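You operate a simulated robot arm through the tools that you are given. There is no shell and no other tool. Be economical: measure what you need, move in short steps, check, and stop when the job is done.

Carry out the task below with a simulated robot arm. There is one attempt and no reset: what you move stays moved.

TASK
Fetch the paint brush and set it in the carton on the top of the tinting bench.

It is judged by the outcome, as a careful person would: the job done as asked, and still so three seconds after it is handed in. It fails if anything else is knocked over, pushed out of place, dropped, spilled or broken.

THE ROBOT
A 7-joint arm with a two-finger parallel gripper, fixed in place. Base frame: the origin is at the foot of the arm, x ahead of it, y to its left, z up; the work surface is at about z = 0. Lengths are in m, angles in rad, forces in N, time in s.
With the tool pointing down near the work surface it reaches from about 0.24 to 0.62 m from the base axis. Its first joint turns from -1.152 to 1.152 rad. Payload 2.6 kg.
Tool frame: the origin (TCP) lies between the finger pads and is the grasp point; the fingertips stand 0.03 m ahead of it; z points along the fingers, y is the line along which they close. The gripper opens to 0.094 m. The fingers are 0.028 m wide and 0.01 m thick; the gripper's body (0.05 by 0.096 m) begins 0.055 m behind the TCP.
Orientation is told as [roll, pitch, yaw] about the base's x, y, z axes, in that order, counted from this pose: with the fingers straight down and closing along the base's y, the tool's x points along the base's -x, its y along +y and its z along -z.

THE INTERFACE
- The arm moves only by the tool move_arm. Its argument "increments" is a list of rows, each an object (a shift or turn left out is 0, a gripper value left out holds the last) with "linear": the shift along the tool's x, y, z in m, a list of three; "yaw": the turn about the tool's z in rad; "hand": the closure, from 0 (fully open) to 1 (shut). In form: [{"linear": [dx, dy, dz], "yaw": yaw, "hand": hand}, ...]. A call has 1 to 8 rows; each row shifts and turns the commanded pose from where the row before left it, along the tool's axes as they then stand. A row lasts 0.2 s, in which the tool goes at most 0.05 m and 0.15 rad; a call with a longer step from one row to the next is refused whole, and so is a gripper value outside its range. A pose out of reach is approached as far as the arm can. The call stops where the force on the tool passes 40 N (or 10 N more than at its start, if that is more) or the arm is blocked; 0.2 s more then pass. The fingers move at their own pace (about 0.072 m/s each) and stop on an object; they squeeze with about 21 N. The grip force told is the motor's: it shows also when the fingers shut on nothing. Time passes only in rows, and 0.2 s behind the last, so rows that do not move let the fingers close. It gives the time, the measured TCP pose, the force on the tool (base axes), the opening and the grip force at its end, in the units of the frame above (readings bear some noise), and new pictures: "show" is both (left out), scene, wrist or none.
- Cameras (640 x 400 px; columns grow to the right, rows downward): "scene" is fixed at [0.0389, 0.464, 0.538]; the picture's right is [-0.46, -0.89, 0.00], its down [-0.65, 0.34, -0.68] and it looks along [0.60, -0.31, -0.73] (base axes); focal length 266 px, centre (320, 200). "wrist" rides on the gripper at [-0.037, 0, -0.058] in the tool frame; the picture's right is [0.00, -1.00, 0.00], its down [0.97, 0.00, -0.24] and it looks along [0.24, 0.00, 0.97] (tool axes); focal length 218 px, centre (320, 200).
- locate(camera, pixels): for up to 12 pixels [column, row] of the newest picture of that camera ("zoom" is the newest enlarged one), the place [x, y, z] in the base frame of the surface seen there, good to about 0.002 m, but the place of the scene camera against the robot may be out by one fixed shift of up to 0.018 m in any direction. No time passes.
- inspect(camera, box): a new picture of the part [left, top, right, bottom] of that camera's present view, enlarged. No time passes.
- close_job(): hands the job in; it is judged then, once.

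Work in short steps. Measure before you move; look again where a grasp or a placing could have gone wrong, and mend it. You have 60 turns and 120 pictures in all, the two below and enlarged ones among them. Open the gripper and draw the arm clear of the work before you hand the job in, unless the task says otherwise; then end with one line.

The tools are called after "Call:" by a JSON object that holds its "fn" and its "kwargs". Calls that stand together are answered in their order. move_arm: Moves the arm, as the interface text tells. Its arguments: {"type":"object","properties":{"increments":{"type":"array","items":{"type":"object","properties":{"linear":{"type":"array","items":{"type":"number"}},"yaw":{"type":"number"},"hand":{"type":"number"}}}},"show":{"type":"string","enum":["both","scene","wrist","none"]}},"required":["increments"]} The other tools are called the same way: locate (camera, pixels) gives the place of the surface under pixels of a picture; inspect (camera, box) takes an enlarged picture of a part of a camera's view; close_job () hands the job in.

At the start:

```text
time_s: 0.0
ee_pos: [0.2239, 0.2829, 0.3619]
ee_rot: [0.003, 0.0, -0.002]
ft_force: [-0.1, -0.1, 0.3]
finger_gap: 0.0939
gripper_force: 0.3
```

scene: 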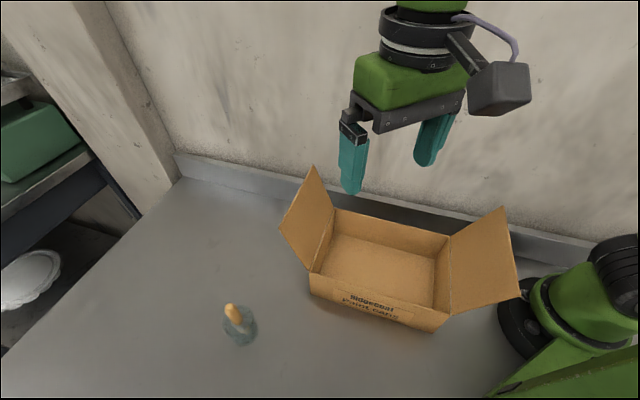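
wrist: 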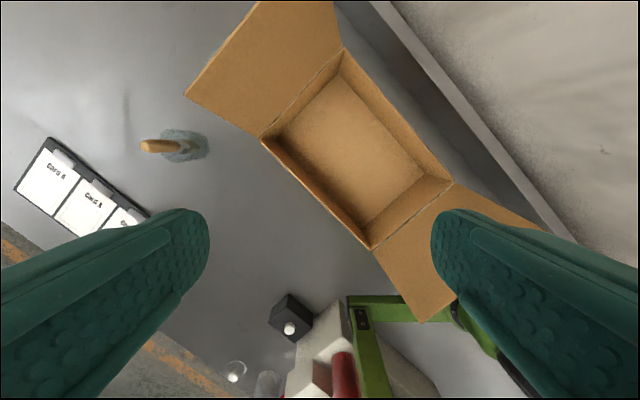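

The brush-like thing is at scene (235,320) and wrist (170,147), and the carton is at wrist (355,145). I'll enlarge both.

Call:
{"fn": "inspect", "kwargs": {"camera": "scene", "box": [180, 270, 300, 370]}}

Call:
{"fn": "inspect", "kwargs": {"camera": "wrist", "box": [100, 90, 260, 200]}}

Call:
{"fn": "locate", "kwargs": {"camera": "wrist", "pixels": [[145, 146], [160, 146], [175, 147], [185, 147], [200, 145], [220, 150], [185, 125], [185, 165], [266, 140], [342, 55], [445, 182], [372, 245]]}}

Call:
{"fn": "locate", "kwargs": {"camera": "scene", "pixels": [[231, 308], [235, 318], [240, 330], [250, 335], [242, 342], [270, 330], [335, 208], [447, 240], [310, 280], [436, 330], [380, 260], [410, 360]]}}

```text
4.00 times, centred on (240, 320) of scene
```

zoom: 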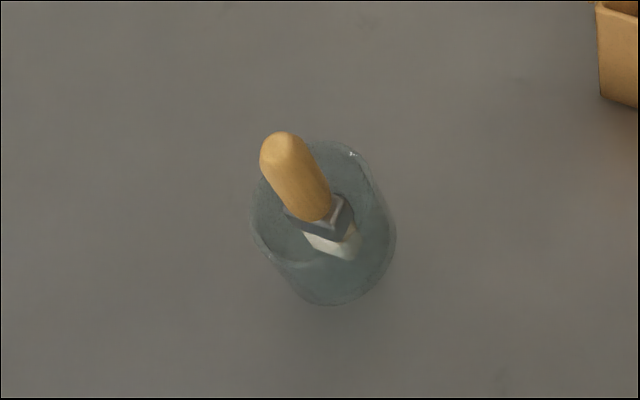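

```text
3.64 times, centred on (180, 145) of wrist
```

zoom: 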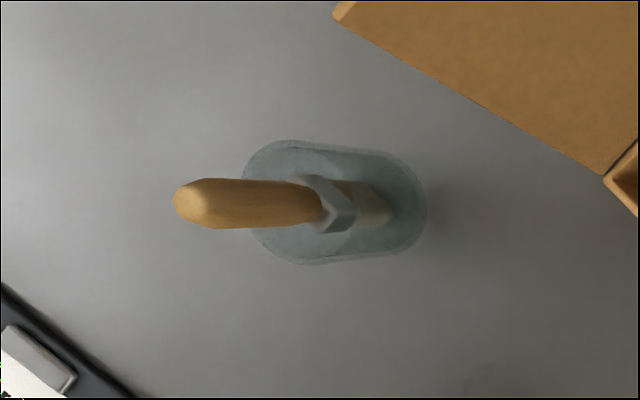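

```text
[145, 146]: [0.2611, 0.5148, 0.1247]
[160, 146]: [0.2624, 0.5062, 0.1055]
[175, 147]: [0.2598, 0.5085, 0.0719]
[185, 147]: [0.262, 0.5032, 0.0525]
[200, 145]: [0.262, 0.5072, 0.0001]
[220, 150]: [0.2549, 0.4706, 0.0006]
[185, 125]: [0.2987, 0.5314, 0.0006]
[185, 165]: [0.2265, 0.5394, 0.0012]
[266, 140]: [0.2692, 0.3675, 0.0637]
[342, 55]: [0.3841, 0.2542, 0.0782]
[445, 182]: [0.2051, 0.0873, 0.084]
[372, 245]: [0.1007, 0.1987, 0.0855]
```

```text
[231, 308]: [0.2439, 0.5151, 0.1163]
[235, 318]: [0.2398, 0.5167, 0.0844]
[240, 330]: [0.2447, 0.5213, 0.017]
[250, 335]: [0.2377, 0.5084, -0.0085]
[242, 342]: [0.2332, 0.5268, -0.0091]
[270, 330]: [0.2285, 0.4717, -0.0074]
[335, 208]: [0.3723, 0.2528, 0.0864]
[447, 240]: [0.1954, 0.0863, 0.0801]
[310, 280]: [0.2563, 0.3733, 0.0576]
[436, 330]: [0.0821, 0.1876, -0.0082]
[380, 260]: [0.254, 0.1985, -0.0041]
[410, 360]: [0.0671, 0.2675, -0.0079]
```

The brush stands handle-up in a glass, leaning slightly toward +y. Its top is at about (0.261, 0.515, 0.125) and the glass rim at z≈0.07. I'll move above it, then turn so the fingers close along x, across the lean.

Call:
{"fn": "move_arm", "kwargs": {"increments": [{"linear": [-0.0063, 0.0377, 0.0167]}, {"linear": [-0.0063, 0.0377, 0.0167]}, {"linear": [-0.0063, 0.0377, 0.0167]}, {"linear": [-0.0063, 0.0377, 0.0167]}, {"linear": [-0.0063, 0.0377, 0.0167]}, {"linear": [-0.0063, 0.0377, 0.0167]}, {"yaw": -0.15}, {"yaw": -0.15}], "show": "none"}}

Call:
{"fn": "move_arm", "kwargs": {"increments": [{"yaw": -0.15}, {"yaw": -0.15}, {"yaw": -0.15}, {"yaw": -0.15}, {"yaw": -0.15}, {"yaw": -0.15}, {"yaw": -0.15}, {"yaw": -0.15}]}}

```text
time_s: 1.8
ee_pos: [0.2623, 0.5087, 0.2623]
ee_rot: [0.002, 0.0, 0.302]
ft_force: [-0.2, -0.2, -0.5]
finger_gap: 0.0939
gripper_force: 0.0
```

```text
time_s: 3.6
ee_pos: [0.2616, 0.5092, 0.2635]
ee_rot: [0.0, -0.004, 1.5]
ft_force: [0.6, 0.3, 0.1]
finger_gap: 0.094
gripper_force: 0.1
```

scene: 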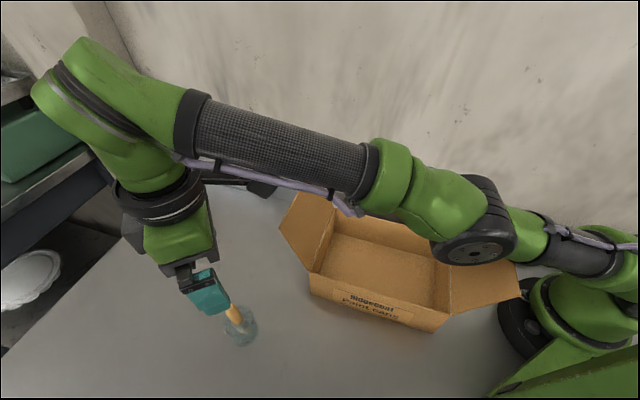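
wrist: 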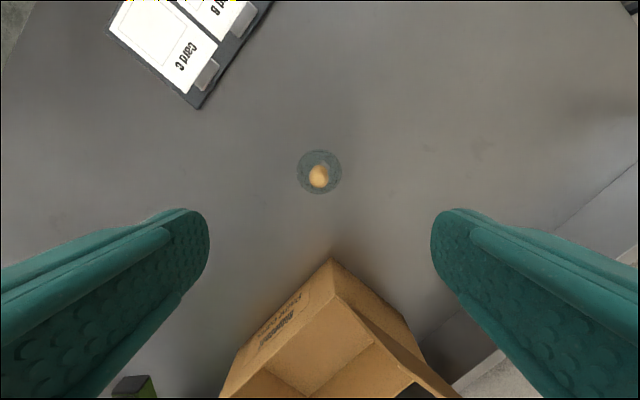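

The handle is centred between the fingers at wrist (319,175). I'll measure its top, the glass and the nearby carton flap.

Call:
{"fn": "inspect", "kwargs": {"camera": "wrist", "box": [280, 140, 360, 210]}}

Call:
{"fn": "locate", "kwargs": {"camera": "wrist", "pixels": [[319, 175], [319, 183], [315, 175], [326, 172], [320, 168], [320, 152], [332, 262], [335, 290], [408, 315]]}}

```text
5.71 times, centred on (320, 175) of wrist
```

zoom: 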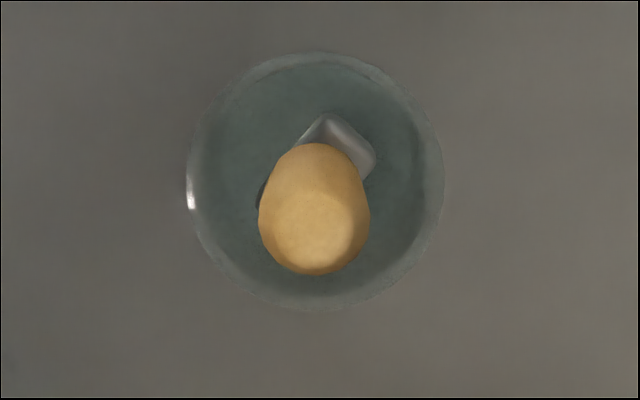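

```text
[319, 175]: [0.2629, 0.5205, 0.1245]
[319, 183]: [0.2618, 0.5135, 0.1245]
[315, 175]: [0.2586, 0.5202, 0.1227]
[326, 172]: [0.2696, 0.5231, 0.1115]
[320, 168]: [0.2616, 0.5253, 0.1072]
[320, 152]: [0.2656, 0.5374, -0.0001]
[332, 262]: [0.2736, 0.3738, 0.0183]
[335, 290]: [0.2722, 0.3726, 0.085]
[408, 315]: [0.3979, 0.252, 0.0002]
```

The handle centre is at about (0.262, 0.515) with its top at z≈0.125, and the rim is at z≈0.07. I'll go down to TCP z≈0.109, which keeps the fingertips above the rim, and check before closing.

Call:
{"fn": "move_arm", "kwargs": {"increments": [{"yaw": -0.07, "linear": [-0.005, 0, 0]}, {"linear": [0, 0, 0.03]}, {"linear": [0, 0, 0.03]}, {"linear": [0, 0, 0.03]}, {"linear": [0, 0, 0.03]}, {"linear": [0, 0, 0.02]}, {"linear": [0, 0, 0.014]}, {}]}}

```text
time_s: 5.4
ee_pos: [0.2697, 0.545, 0.1383]
ee_rot: [0.001, -0.003, 1.567]
ft_force: [-1.2, -0.3, -0.2]
finger_gap: 0.094
gripper_force: 0.1
out of reach, approached as far as the arm can: row 1, 2, 3, 4, 5, 6
```

scene: 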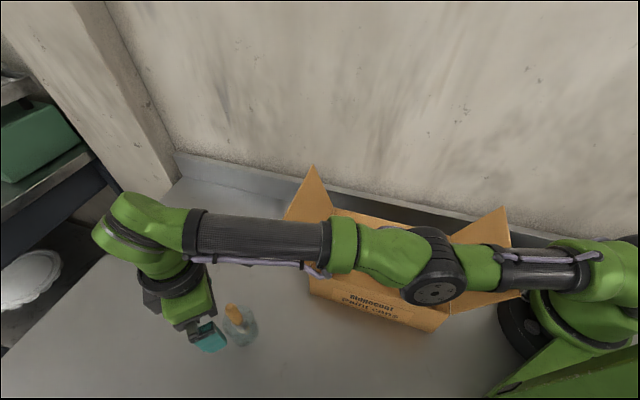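
wrist: 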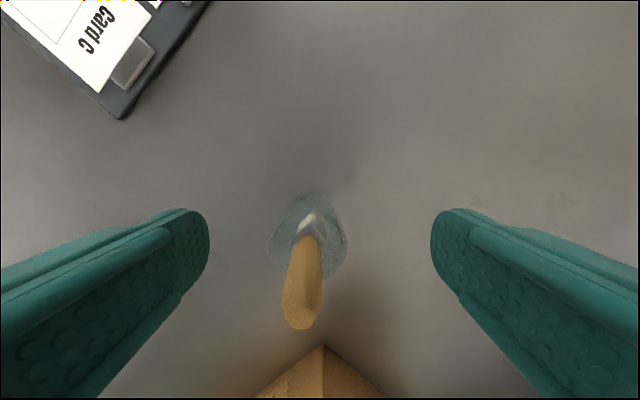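

The arm went off toward y=0.545 with reach trouble, but nothing was touched. I'll let it settle to see whether it converges on the commanded pose.

Call:
{"fn": "move_arm", "kwargs": {"increments": [{}, {}], "show": "none"}}

```text
time_s: 6.0
ee_pos: [0.27, 0.546, 0.1375]
ee_rot: [-0.001, 0.0, 1.568]
ft_force: [-0.6, 1.2, 0.2]
finger_gap: 0.094
gripper_force: 0.1
```

It stayed there, so the yaw near 1.57 is probably at a joint limit. I'll rise and turn back to about 1.1, the natural wrist angle here.

Call:
{"fn": "move_arm", "kwargs": {"increments": [{"linear": [0, 0, -0.03]}, {"linear": [0, 0, -0.03]}, {"yaw": 0.15, "linear": [0, 0, -0.02]}, {"yaw": 0.15}, {"yaw": 0.15}, {}]}}

```text
time_s: 7.4
ee_pos: [0.2513, 0.5346, 0.2116]
ee_rot: [0.0, -0.004, 1.117]
ft_force: [0.1, 0.5, 0.1]
finger_gap: 0.0942
gripper_force: 0.0
out of reach, approached as far as the arm can: row 1, 2, 3
```

scene: 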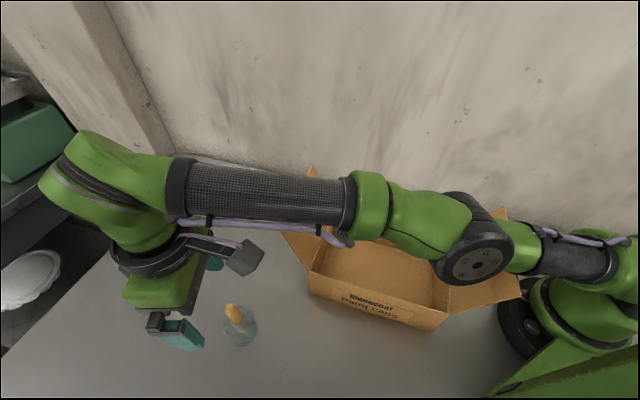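
wrist: 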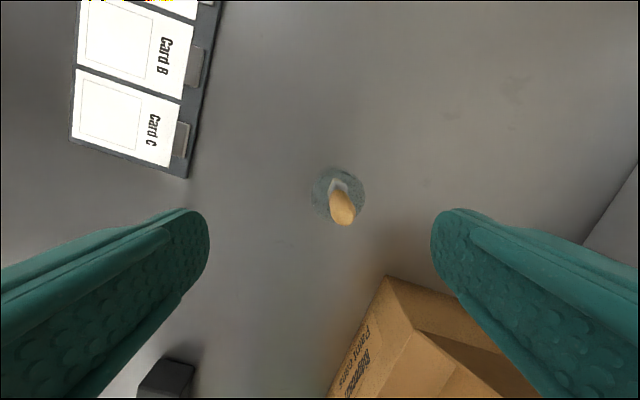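

Now at yaw 1.117 with no reach complaint in the last rows. I'll shift over the handle at this height and look.

Call:
{"fn": "move_arm", "kwargs": {"increments": [{"linear": [0.0069, -0.0093, 0]}, {"linear": [0.0069, -0.0093, 0]}, {}], "show": "wrist"}}

Call:
{"fn": "inspect", "kwargs": {"camera": "wrist", "box": [280, 140, 360, 210]}}

Call:
{"fn": "locate", "kwargs": {"camera": "zoom", "pixels": [[320, 160], [320, 200], [320, 240], [320, 280], [290, 240], [350, 240]]}}

```text
time_s: 8.2
ee_pos: [0.262, 0.5137, 0.212]
ee_rot: [0.0, -0.002, 1.119]
ft_force: [0.6, -0.4, 0.2]
finger_gap: 0.0941
gripper_force: 0.1
```

wrist: 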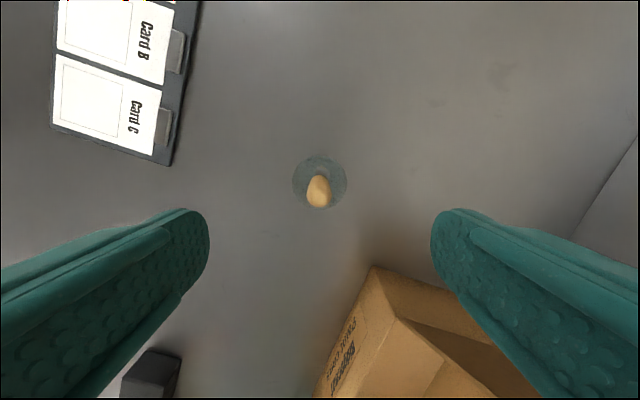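

```text
5.71 times, centred on (320, 175) of wrist
```

zoom: 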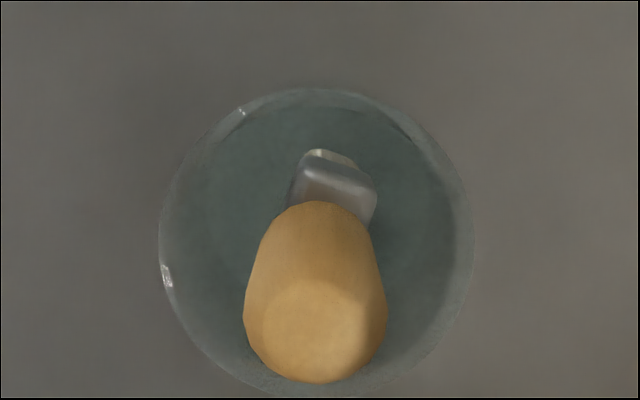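

```text
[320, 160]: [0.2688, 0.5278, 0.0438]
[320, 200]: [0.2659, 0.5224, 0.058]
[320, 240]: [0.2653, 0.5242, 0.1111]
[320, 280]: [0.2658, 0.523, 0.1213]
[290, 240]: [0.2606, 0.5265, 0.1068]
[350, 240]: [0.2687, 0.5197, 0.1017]
```

The handle is laterally centred at column 319, so I'll go straight down in smaller steps.

Call:
{"fn": "move_arm", "kwargs": {"increments": [{"linear": [-0.002, 0, 0.025]}, {"linear": [0, 0, 0.025]}, {"linear": [0, 0, 0.02]}, {}], "show": "wrist"}}

```text
time_s: 9.2
ee_pos: [0.262, 0.5171, 0.142]
ee_rot: [-0.001, 0.001, 1.119]
ft_force: [0.2, -0.7, 0.3]
finger_gap: 0.0939
gripper_force: 0.0
```

wrist: 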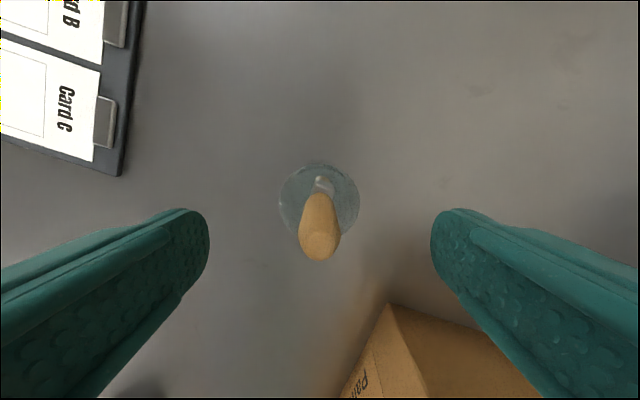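

No reach trouble this time and the handle is still centred at (319,230). I'll go down 0.033 more.

Call:
{"fn": "move_arm", "kwargs": {"increments": [{"linear": [0.001, 0, 0.017]}, {"linear": [0, 0, 0.016]}, {}]}}

```text
time_s: 10.0
ee_pos: [0.2622, 0.5151, 0.1081]
ee_rot: [0.001, 0.001, 1.118]
ft_force: [-0.7, -1.0, 0.3]
finger_gap: 0.0941
gripper_force: 0.0
```

scene: 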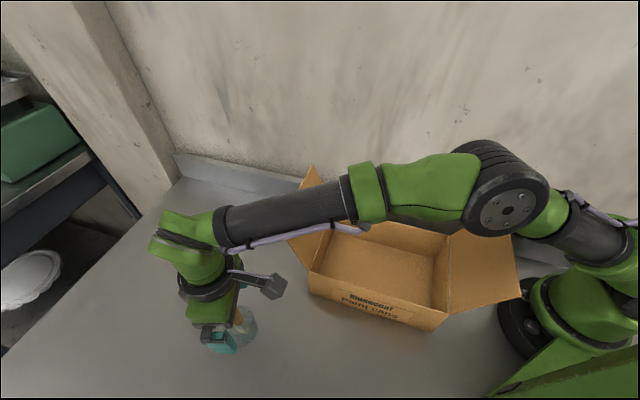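
wrist: 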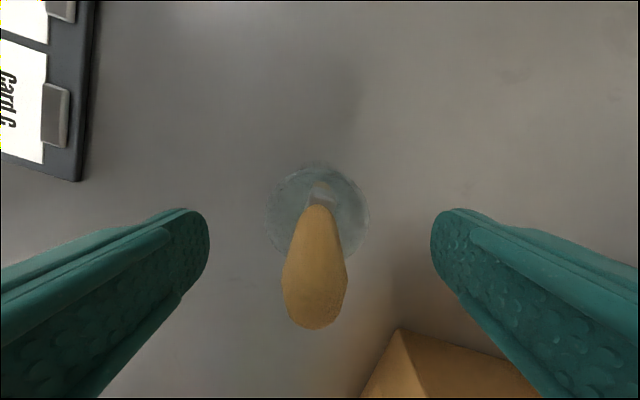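

The handle is centred between the pads, so I'll close and hold.

Call:
{"fn": "move_arm", "kwargs": {"increments": [{"hand": 1}, {"hand": 1}, {"hand": 1}, {"hand": 1}, {"hand": 1}], "show": "wrist"}}

```text
time_s: 11.2
ee_pos: [0.2628, 0.5143, 0.1083]
ee_rot: [-0.001, 0.0, 1.119]
ft_force: [-0.5, -0.8, -0.6]
finger_gap: 0.0175
gripper_force: 20.9
```

wrist: 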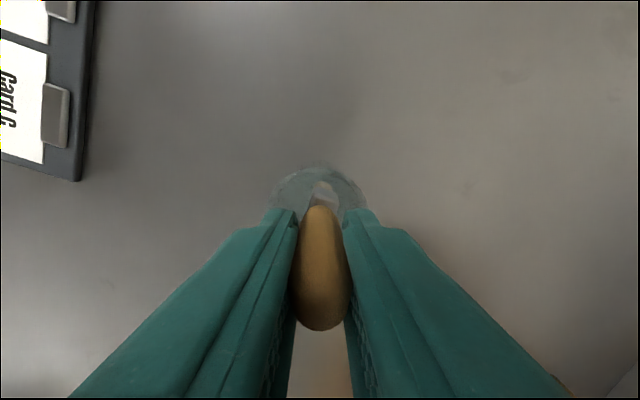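

The grip is good (gap 0.0175) and the glass hasn't moved. I'll lift straight up slowly.

Call:
{"fn": "move_arm", "kwargs": {"increments": [{"linear": [0, 0, -0.01]}, {"linear": [0, 0, -0.015]}, {"linear": [0, 0, -0.02]}, {"linear": [0, 0, -0.02]}, {"linear": [0, 0, -0.02]}, {}]}}

```text
time_s: 12.6
ee_pos: [0.2636, 0.5159, 0.1936]
ee_rot: [0.0, 0.001, 1.119]
ft_force: [-0.1, 0.2, -0.7]
finger_gap: 0.0178
gripper_force: 21.1
```

scene: 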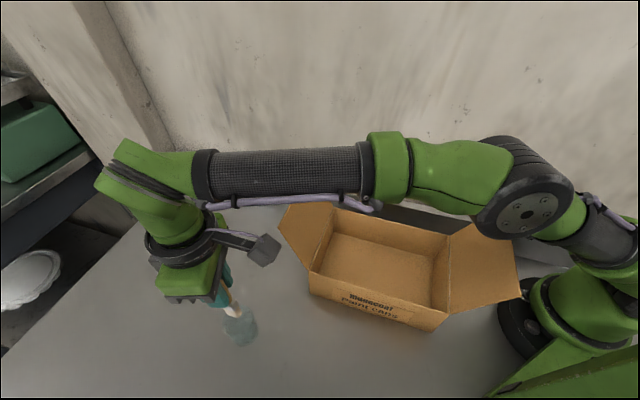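
wrist: 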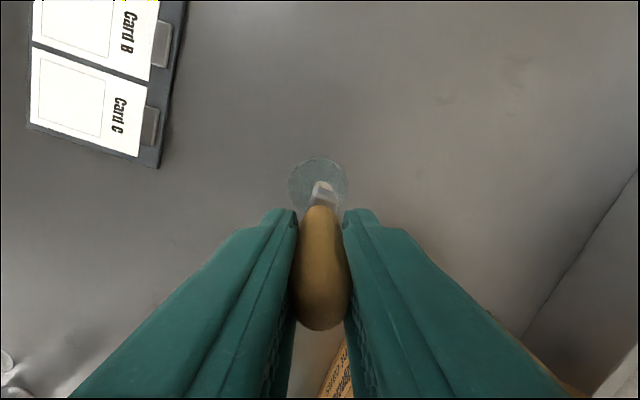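

The brush is coming out cleanly and the glass stays put. I'll raise it further and measure the carton's flaps and floor.

Call:
{"fn": "move_arm", "kwargs": {"increments": [{"linear": [0, 0, -0.03]}, {"linear": [0, 0, -0.03]}, {"linear": [0, 0, -0.03]}, {"linear": [0, 0, -0.03]}, {}]}}

Call:
{"fn": "locate", "kwargs": {"camera": "scene", "pixels": [[282, 228], [290, 215], [330, 214], [310, 270], [515, 290], [501, 215], [447, 240], [440, 315], [380, 262], [340, 262], [420, 285], [346, 240]]}}

```text
time_s: 13.8
ee_pos: [0.2457, 0.5034, 0.2846]
ee_rot: [0.0, 0.001, 1.12]
ft_force: [0.3, 0.1, -0.4]
finger_gap: 0.0175
gripper_force: 21.1
out of reach, approached as far as the arm can: row 2, 3, 4
```

scene: 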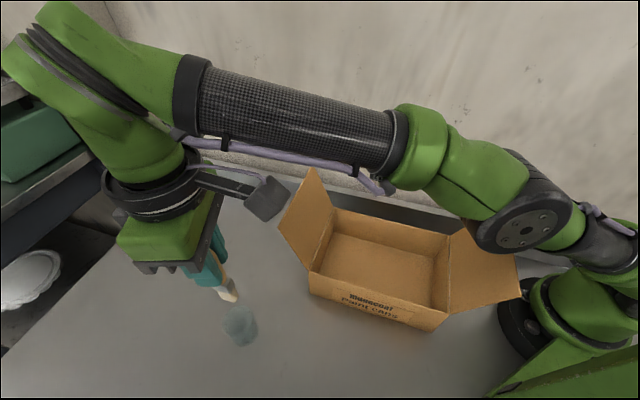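
wrist: 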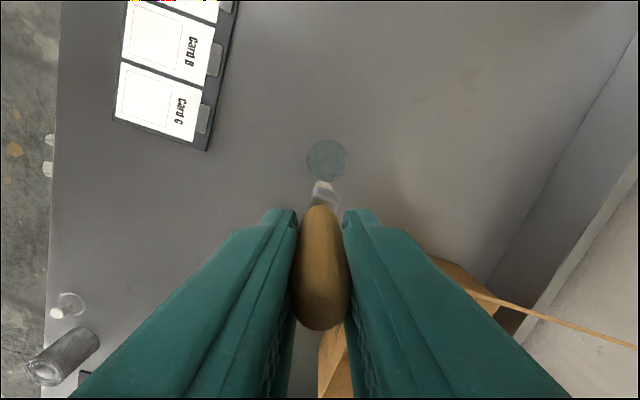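

```text
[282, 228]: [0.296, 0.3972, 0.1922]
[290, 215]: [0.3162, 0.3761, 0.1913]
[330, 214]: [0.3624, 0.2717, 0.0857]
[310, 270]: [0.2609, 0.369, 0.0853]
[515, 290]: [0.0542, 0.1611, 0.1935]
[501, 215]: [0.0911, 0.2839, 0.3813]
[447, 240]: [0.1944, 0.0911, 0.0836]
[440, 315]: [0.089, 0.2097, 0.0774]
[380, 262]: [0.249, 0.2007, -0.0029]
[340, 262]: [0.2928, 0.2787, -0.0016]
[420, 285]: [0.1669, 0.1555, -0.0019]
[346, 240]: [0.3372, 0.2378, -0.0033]
```

The flaps reach about z 0.2, only at the two ends. The long label side is open, with its wall at 0.085. I'll carry the brush over that open side at the present height, checking on the way.

Call:
{"fn": "move_arm", "kwargs": {"increments": [{"linear": [0.0391, 0.0017, 0]}, {"linear": [0.0391, 0.0017, 0]}, {"linear": [0.0391, 0.0017, 0]}, {}], "show": "scene"}}

```text
time_s: 14.8
ee_pos: [0.1879, 0.3989, 0.2833]
ee_rot: [0.001, 0.0, 1.117]
ft_force: [-0.9, 0.1, -0.4]
finger_gap: 0.0176
gripper_force: 20.8
```

scene: 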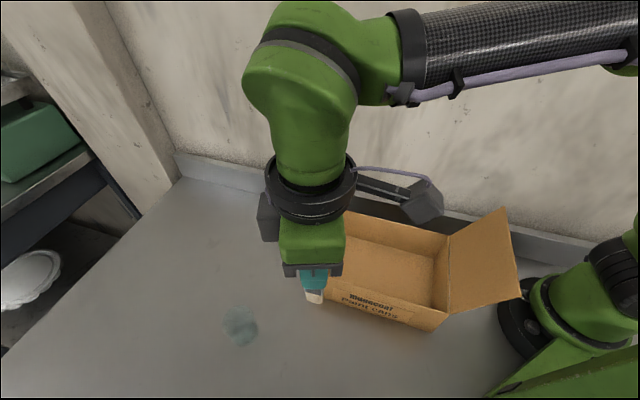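

The glass is undisturbed and the brush is held. I'll continue over the carton at this height.

Call:
{"fn": "move_arm", "kwargs": {"increments": [{"linear": [0.0335, -0.0218, 0]}, {"linear": [0.0335, -0.0218, 0]}, {"linear": [0.0335, -0.0218, 0]}, {"linear": [0.0335, -0.0218, 0]}, {"linear": [0.0335, -0.0218, 0]}, {"yaw": 0.15}, {"yaw": 0.15}, {}]}}

```text
time_s: 16.6
ee_pos: [0.215, 0.2018, 0.2828]
ee_rot: [0.0, -0.001, 0.818]
ft_force: [-0.2, -0.6, -0.6]
finger_gap: 0.0176
gripper_force: 21.5
```

scene: 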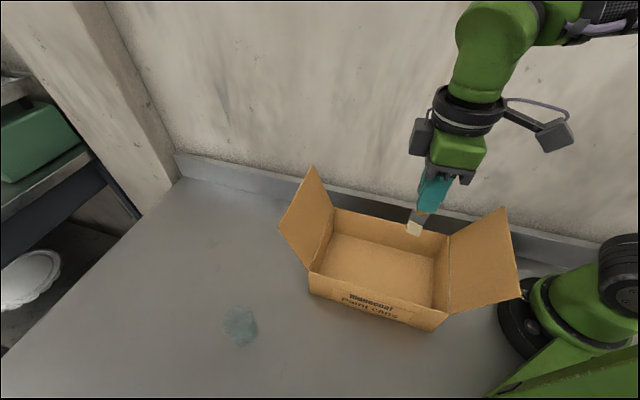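
wrist: 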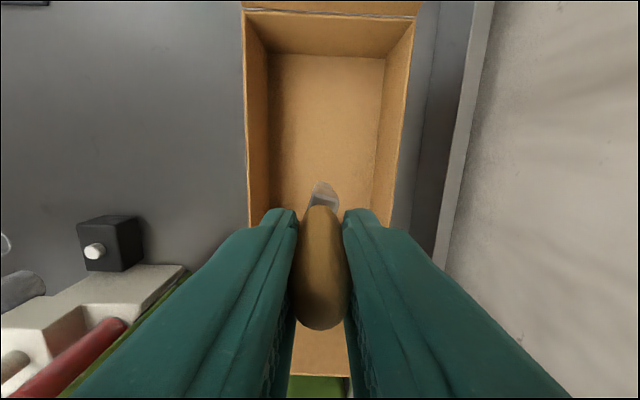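

The gripper is aligned with the carton's long axis and well inside it. I'll lower to just above the floor.

Call:
{"fn": "move_arm", "kwargs": {"increments": [{"linear": [0, -0.003, 0.03]}, {"linear": [0, 0, 0.03]}, {"linear": [0, 0, 0.03]}, {"linear": [0, 0, 0.03]}, {"linear": [0, 0, 0.02]}, {}]}}

```text
time_s: 18.0
ee_pos: [0.2166, 0.2008, 0.1413]
ee_rot: [0.0, -0.002, 0.817]
ft_force: [-0.4, 0.8, -0.2]
finger_gap: 0.0173
gripper_force: 21.0
```

scene: 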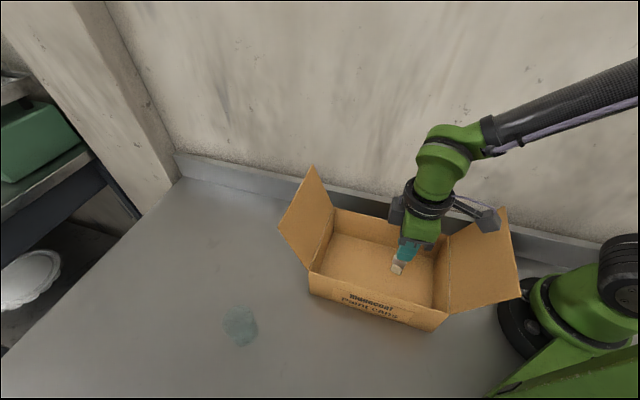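
wrist: 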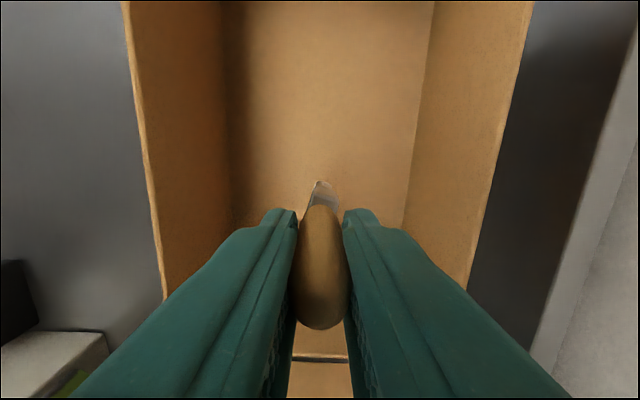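

A wrist attachment at scene (487,220) comes near the base-side flap. I'll check its clearance before going lower.

Call:
{"fn": "inspect", "kwargs": {"camera": "scene", "box": [380, 150, 540, 250]}}

Call:
{"fn": "locate", "kwargs": {"camera": "scene", "pixels": [[490, 218], [485, 228], [480, 212], [470, 222], [505, 225], [501, 212], [505, 240], [470, 240], [396, 268], [490, 235]]}}

```text
4.00 times, centred on (460, 200) of scene
```

zoom: 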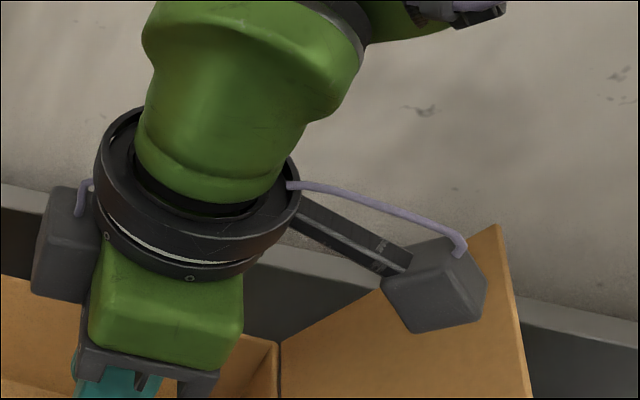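

```text
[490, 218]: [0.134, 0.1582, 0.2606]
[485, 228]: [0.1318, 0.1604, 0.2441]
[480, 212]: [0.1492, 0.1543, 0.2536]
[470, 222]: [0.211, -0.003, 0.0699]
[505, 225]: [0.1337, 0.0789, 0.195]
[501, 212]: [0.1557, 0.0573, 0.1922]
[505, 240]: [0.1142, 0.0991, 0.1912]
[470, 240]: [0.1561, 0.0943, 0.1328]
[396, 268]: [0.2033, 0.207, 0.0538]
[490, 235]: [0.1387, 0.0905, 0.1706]
```

There's about 0.03 m of clearance if I lower 0.03 more. I'll shift 0.012 outward for margin, then lower in small steps until contact.

Call:
{"fn": "move_arm", "kwargs": {"increments": [{"linear": [-0.012, 0, 0]}, {"linear": [0, 0, 0.01]}, {"linear": [0, 0, 0.008]}, {"linear": [0, 0, 0.005]}, {}]}}

Call:
{"fn": "inspect", "kwargs": {"camera": "scene", "box": [350, 190, 510, 290]}}

```text
time_s: 19.2
ee_pos: [0.2257, 0.2084, 0.1194]
ee_rot: [-0.001, 0.0, 0.819]
ft_force: [0.1, 0.2, -0.3]
finger_gap: 0.0177
gripper_force: 20.9
```

scene: 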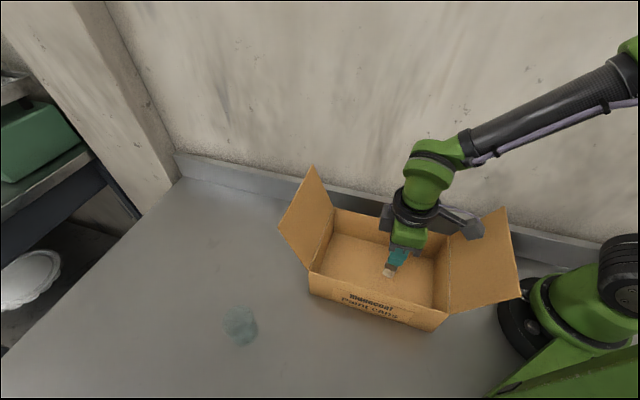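
wrist: 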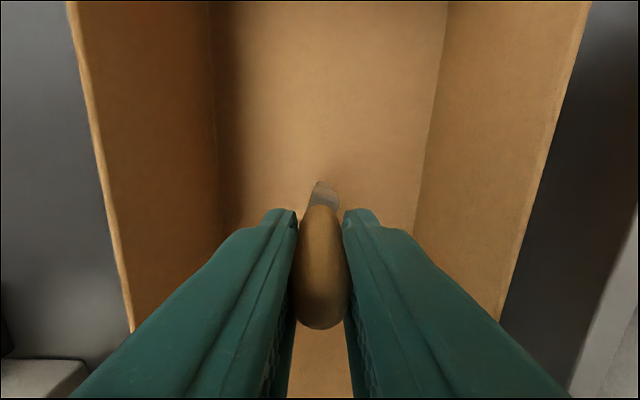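

```text
4.00 times, centred on (430, 240) of scene
```

zoom: 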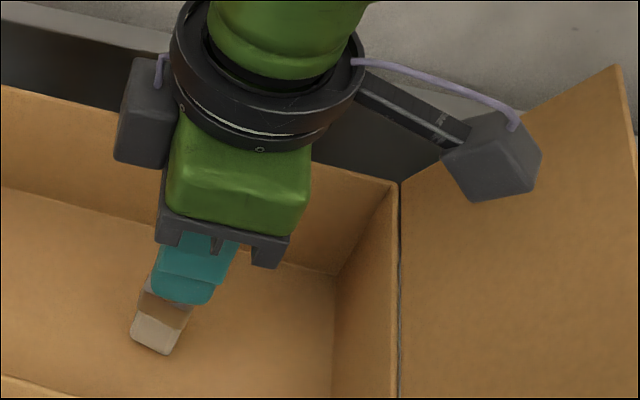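

It's clear so far and there's no contact yet. I'll lower in 4 mm steps.

Call:
{"fn": "move_arm", "kwargs": {"increments": [{"linear": [0, 0, 0.004]}, {"linear": [0, 0, 0.004]}, {}], "show": "none"}}

Call:
{"fn": "locate", "kwargs": {"camera": "scene", "pixels": [[473, 236], [468, 238], [482, 234], [388, 275], [386, 278], [480, 244], [473, 244]]}}

```text
time_s: 20.0
ee_pos: [0.2256, 0.2087, 0.1119]
ee_rot: [0.0, 0.001, 0.819]
ft_force: [-0.2, -0.7, -0.9]
finger_gap: 0.0175
gripper_force: 21.1
```

```text
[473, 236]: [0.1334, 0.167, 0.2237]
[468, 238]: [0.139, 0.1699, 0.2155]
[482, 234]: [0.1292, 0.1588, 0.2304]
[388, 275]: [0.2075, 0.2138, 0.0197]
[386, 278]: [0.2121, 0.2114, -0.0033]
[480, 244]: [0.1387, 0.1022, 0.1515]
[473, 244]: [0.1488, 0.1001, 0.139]
```

No contact yet, so I'll lower a few mm more.

Call:
{"fn": "move_arm", "kwargs": {"increments": [{"linear": [0, 0, 0.002]}, {"linear": [0, 0, 0.002]}, {}], "show": "scene"}}

Call:
{"fn": "inspect", "kwargs": {"camera": "scene", "box": [350, 210, 510, 310]}}

```text
time_s: 20.8
ee_pos: [0.2277, 0.2096, 0.1095]
ee_rot: [0.001, -0.001, 0.818]
ft_force: [-2.6, -2.2, 17.6]
finger_gap: 0.018
gripper_force: 20.8
```

scene: 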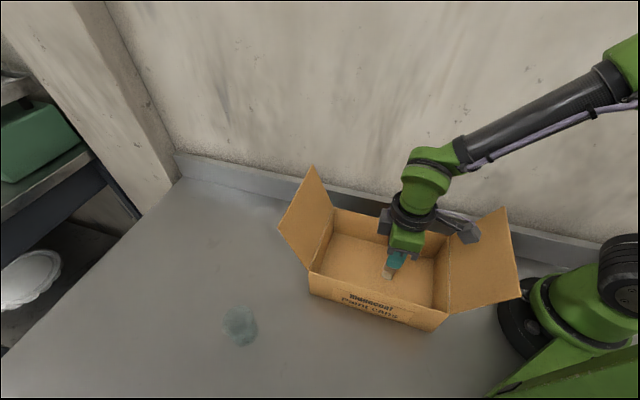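

```text
4.00 times, centred on (430, 260) of scene
```

zoom: 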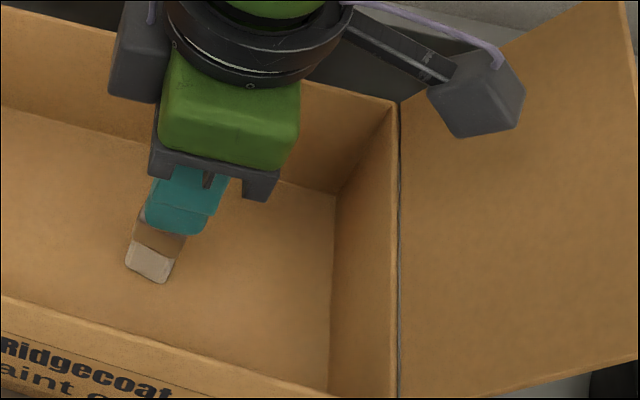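

The brush is on the floor (17.6 N). I'll ease up 2 mm and open slightly so it tips along the long axis, guided between the fingers.

Call:
{"fn": "move_arm", "kwargs": {"increments": [{"linear": [0, 0, -0.002]}, {}, {"hand": 0.72}, {"hand": 0.72}, {"hand": 0.72}]}}

```text
time_s: 22.0
ee_pos: [0.2261, 0.2077, 0.1119]
ee_rot: [0.001, 0.0, 0.817]
ft_force: [-0.2, -0.1, -0.2]
finger_gap: 0.0261
gripper_force: 0.0
```

scene: 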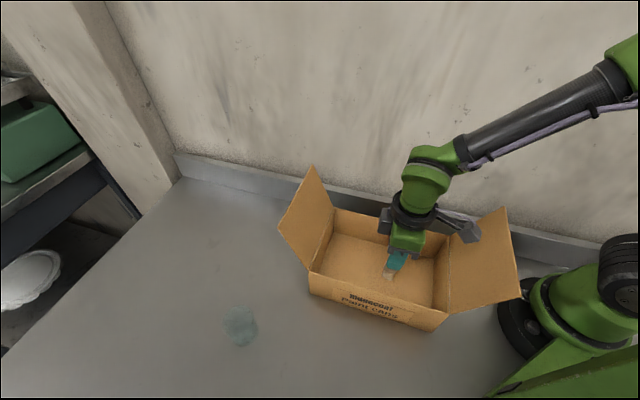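
wrist: 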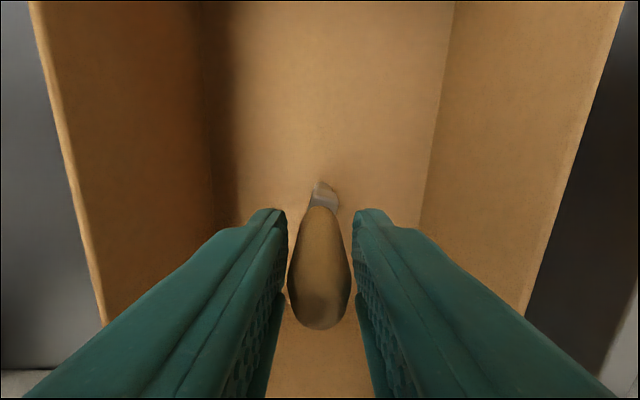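

The brush stands upright on its own. Laying it down is safer, so I'll open more, rise straight up, and check where it and the far wall are.

Call:
{"fn": "move_arm", "kwargs": {"increments": [{"hand": 0.4}, {"hand": 0.4}, {"linear": [0, 0, -0.02]}, {"linear": [0, 0, -0.03]}, {"linear": [0, 0, -0.03]}, {}]}}

Call:
{"fn": "locate", "kwargs": {"camera": "wrist", "pixels": [[319, 190], [319, 210], [319, 230], [319, 50], [319, 20], [319, 5], [319, 100], [200, 200], [450, 200]]}}

```text
time_s: 23.4
ee_pos: [0.2249, 0.2084, 0.1893]
ee_rot: [0.0, 0.001, 0.819]
ft_force: [0.3, 0.6, 0.8]
finger_gap: 0.0563
gripper_force: 0.0
```

scene: 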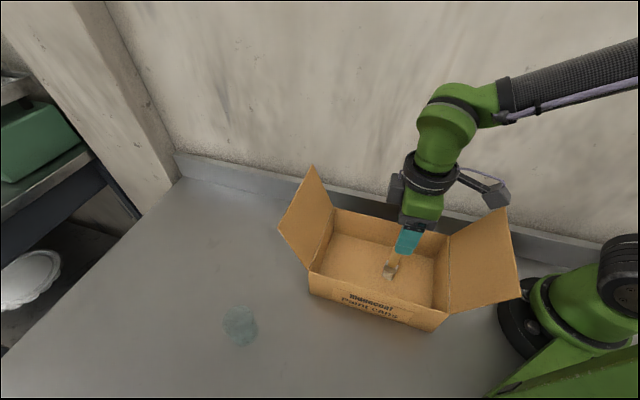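
wrist: 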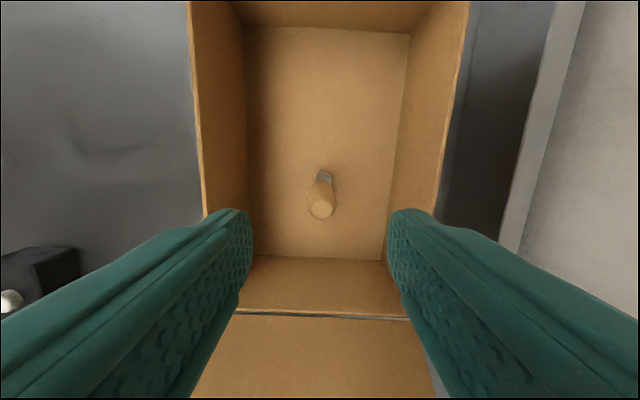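

```text
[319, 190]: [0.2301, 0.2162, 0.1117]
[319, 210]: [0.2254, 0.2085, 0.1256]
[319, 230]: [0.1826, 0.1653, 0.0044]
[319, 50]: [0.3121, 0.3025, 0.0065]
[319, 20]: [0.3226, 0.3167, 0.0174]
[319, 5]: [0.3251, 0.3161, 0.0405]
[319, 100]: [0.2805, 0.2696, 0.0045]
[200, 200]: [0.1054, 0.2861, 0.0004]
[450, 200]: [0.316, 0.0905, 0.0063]
```

The brush stands at about (0.226, 0.209) with 0.146 m of clear floor to the far wall, so it will lie flat that way. I'll close the fingers on its base side, lower beside the handle, and tip it outward slowly.

Call:
{"fn": "move_arm", "kwargs": {"increments": [{"linear": [0.019, 0, 0], "hand": 1}, {"linear": [0.019, 0, 0]}, {}, {}], "show": "none"}}

Call:
{"fn": "move_arm", "kwargs": {"increments": [{"linear": [0, 0, 0.02]}, {"linear": [0, 0, 0.02]}, {"linear": [0, 0, 0.014]}, {}]}}

```text
time_s: 24.4
ee_pos: [0.1991, 0.1803, 0.1891]
ee_rot: [0.0, 0.002, 0.819]
ft_force: [-0.2, -0.2, -0.3]
finger_gap: 0.0
gripper_force: 21.4
```

```text
time_s: 25.4
ee_pos: [0.1985, 0.1808, 0.1353]
ee_rot: [0.002, -0.001, 0.818]
ft_force: [-0.6, 0.2, 0.2]
finger_gap: 0.0
gripper_force: 21.0
```

scene: 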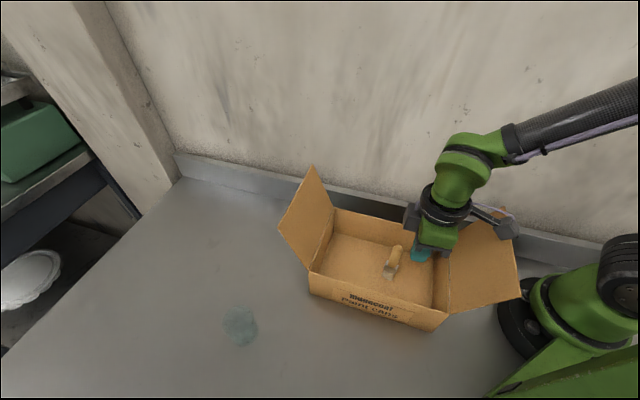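
wrist: 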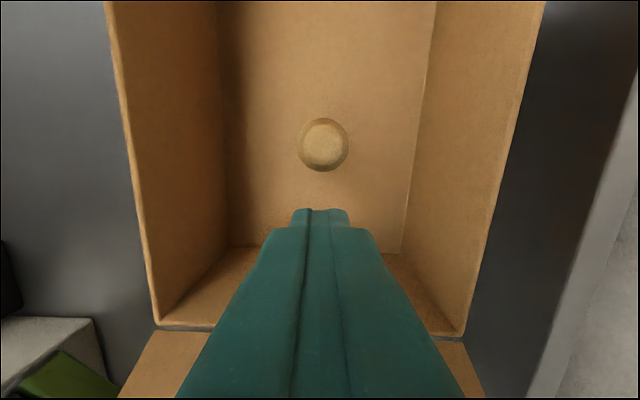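

The closed fingers are beside the handle, centred on it (column 323 against 320). I'll push outward gently.

Call:
{"fn": "move_arm", "kwargs": {"increments": [{"linear": [-0.01, 0.0, 0]}, {"linear": [-0.008, 0, 0]}, {"linear": [-0.007, 0, 0]}, {"linear": [-0.007, 0, 0]}, {"linear": [-0.007, 0, 0]}, {}]}}

```text
time_s: 26.8
ee_pos: [0.2267, 0.2091, 0.1354]
ee_rot: [-0.001, 0.002, 0.819]
ft_force: [-0.9, -0.2, 0.5]
finger_gap: 0.0001
gripper_force: 20.7
```

scene: 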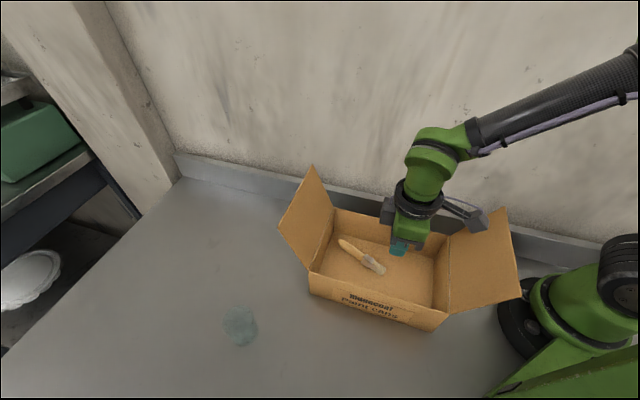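
wrist: 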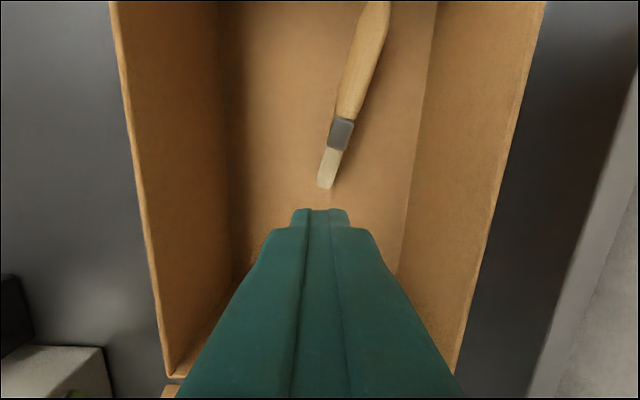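

The brush now lies flat on the carton floor. I'll rise straight up and open the gripper.

Call:
{"fn": "move_arm", "kwargs": {"increments": [{"linear": [0, 0, -0.04]}, {"linear": [0, 0, -0.04]}, {"linear": [0, 0, -0.04]}, {"linear": [0, 0, -0.04]}, {"hand": 0}, {}, {}, {}]}}

Call:
{"fn": "inspect", "kwargs": {"camera": "scene", "box": [200, 160, 520, 360]}}

```text
time_s: 28.6
ee_pos: [0.2249, 0.2071, 0.2968]
ee_rot: [0.001, 0.001, 0.819]
ft_force: [-0.4, -0.3, -0.1]
finger_gap: 0.0939
gripper_force: 0.0
```

scene: 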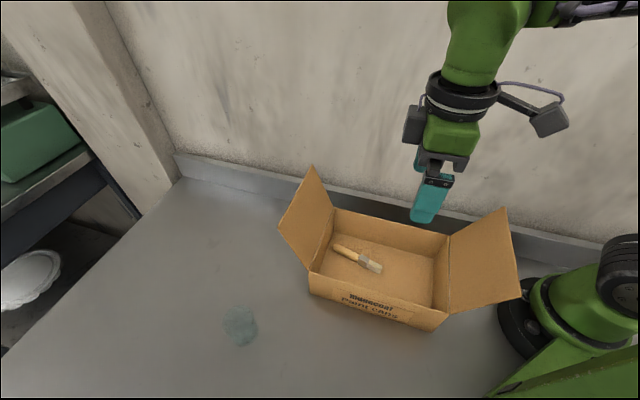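
wrist: 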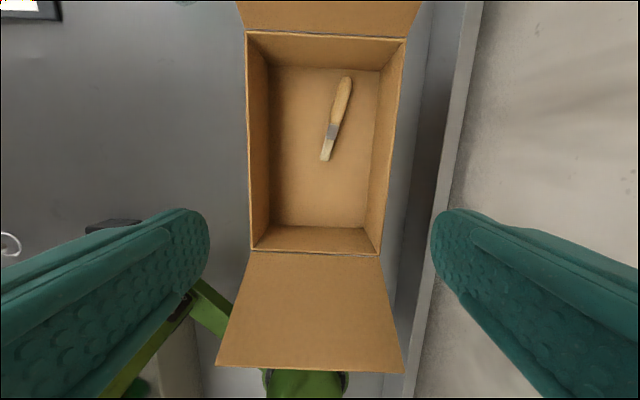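

```text
2.00 times, centred on (360, 260) of scene
```

zoom: 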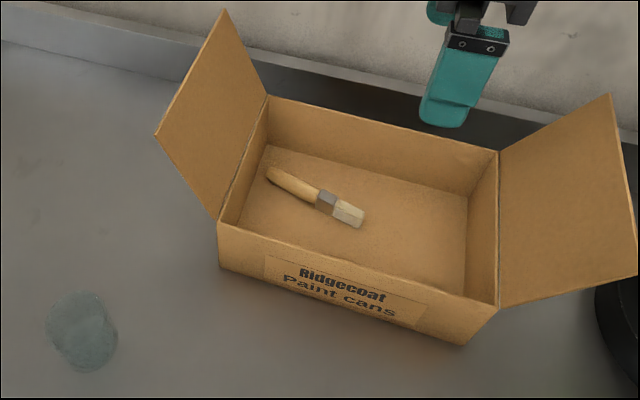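

The brush lies in the carton, the glass and carton are in place, and the gripper is open and clear. I'm handing in.

Call:
{"fn": "close_job", "kwargs": {}}

```text
The job is handed in.
```

The paint brush is lying flat inside the carton on the bench, the glass and carton look undisturbed, and the arm is open and clear.
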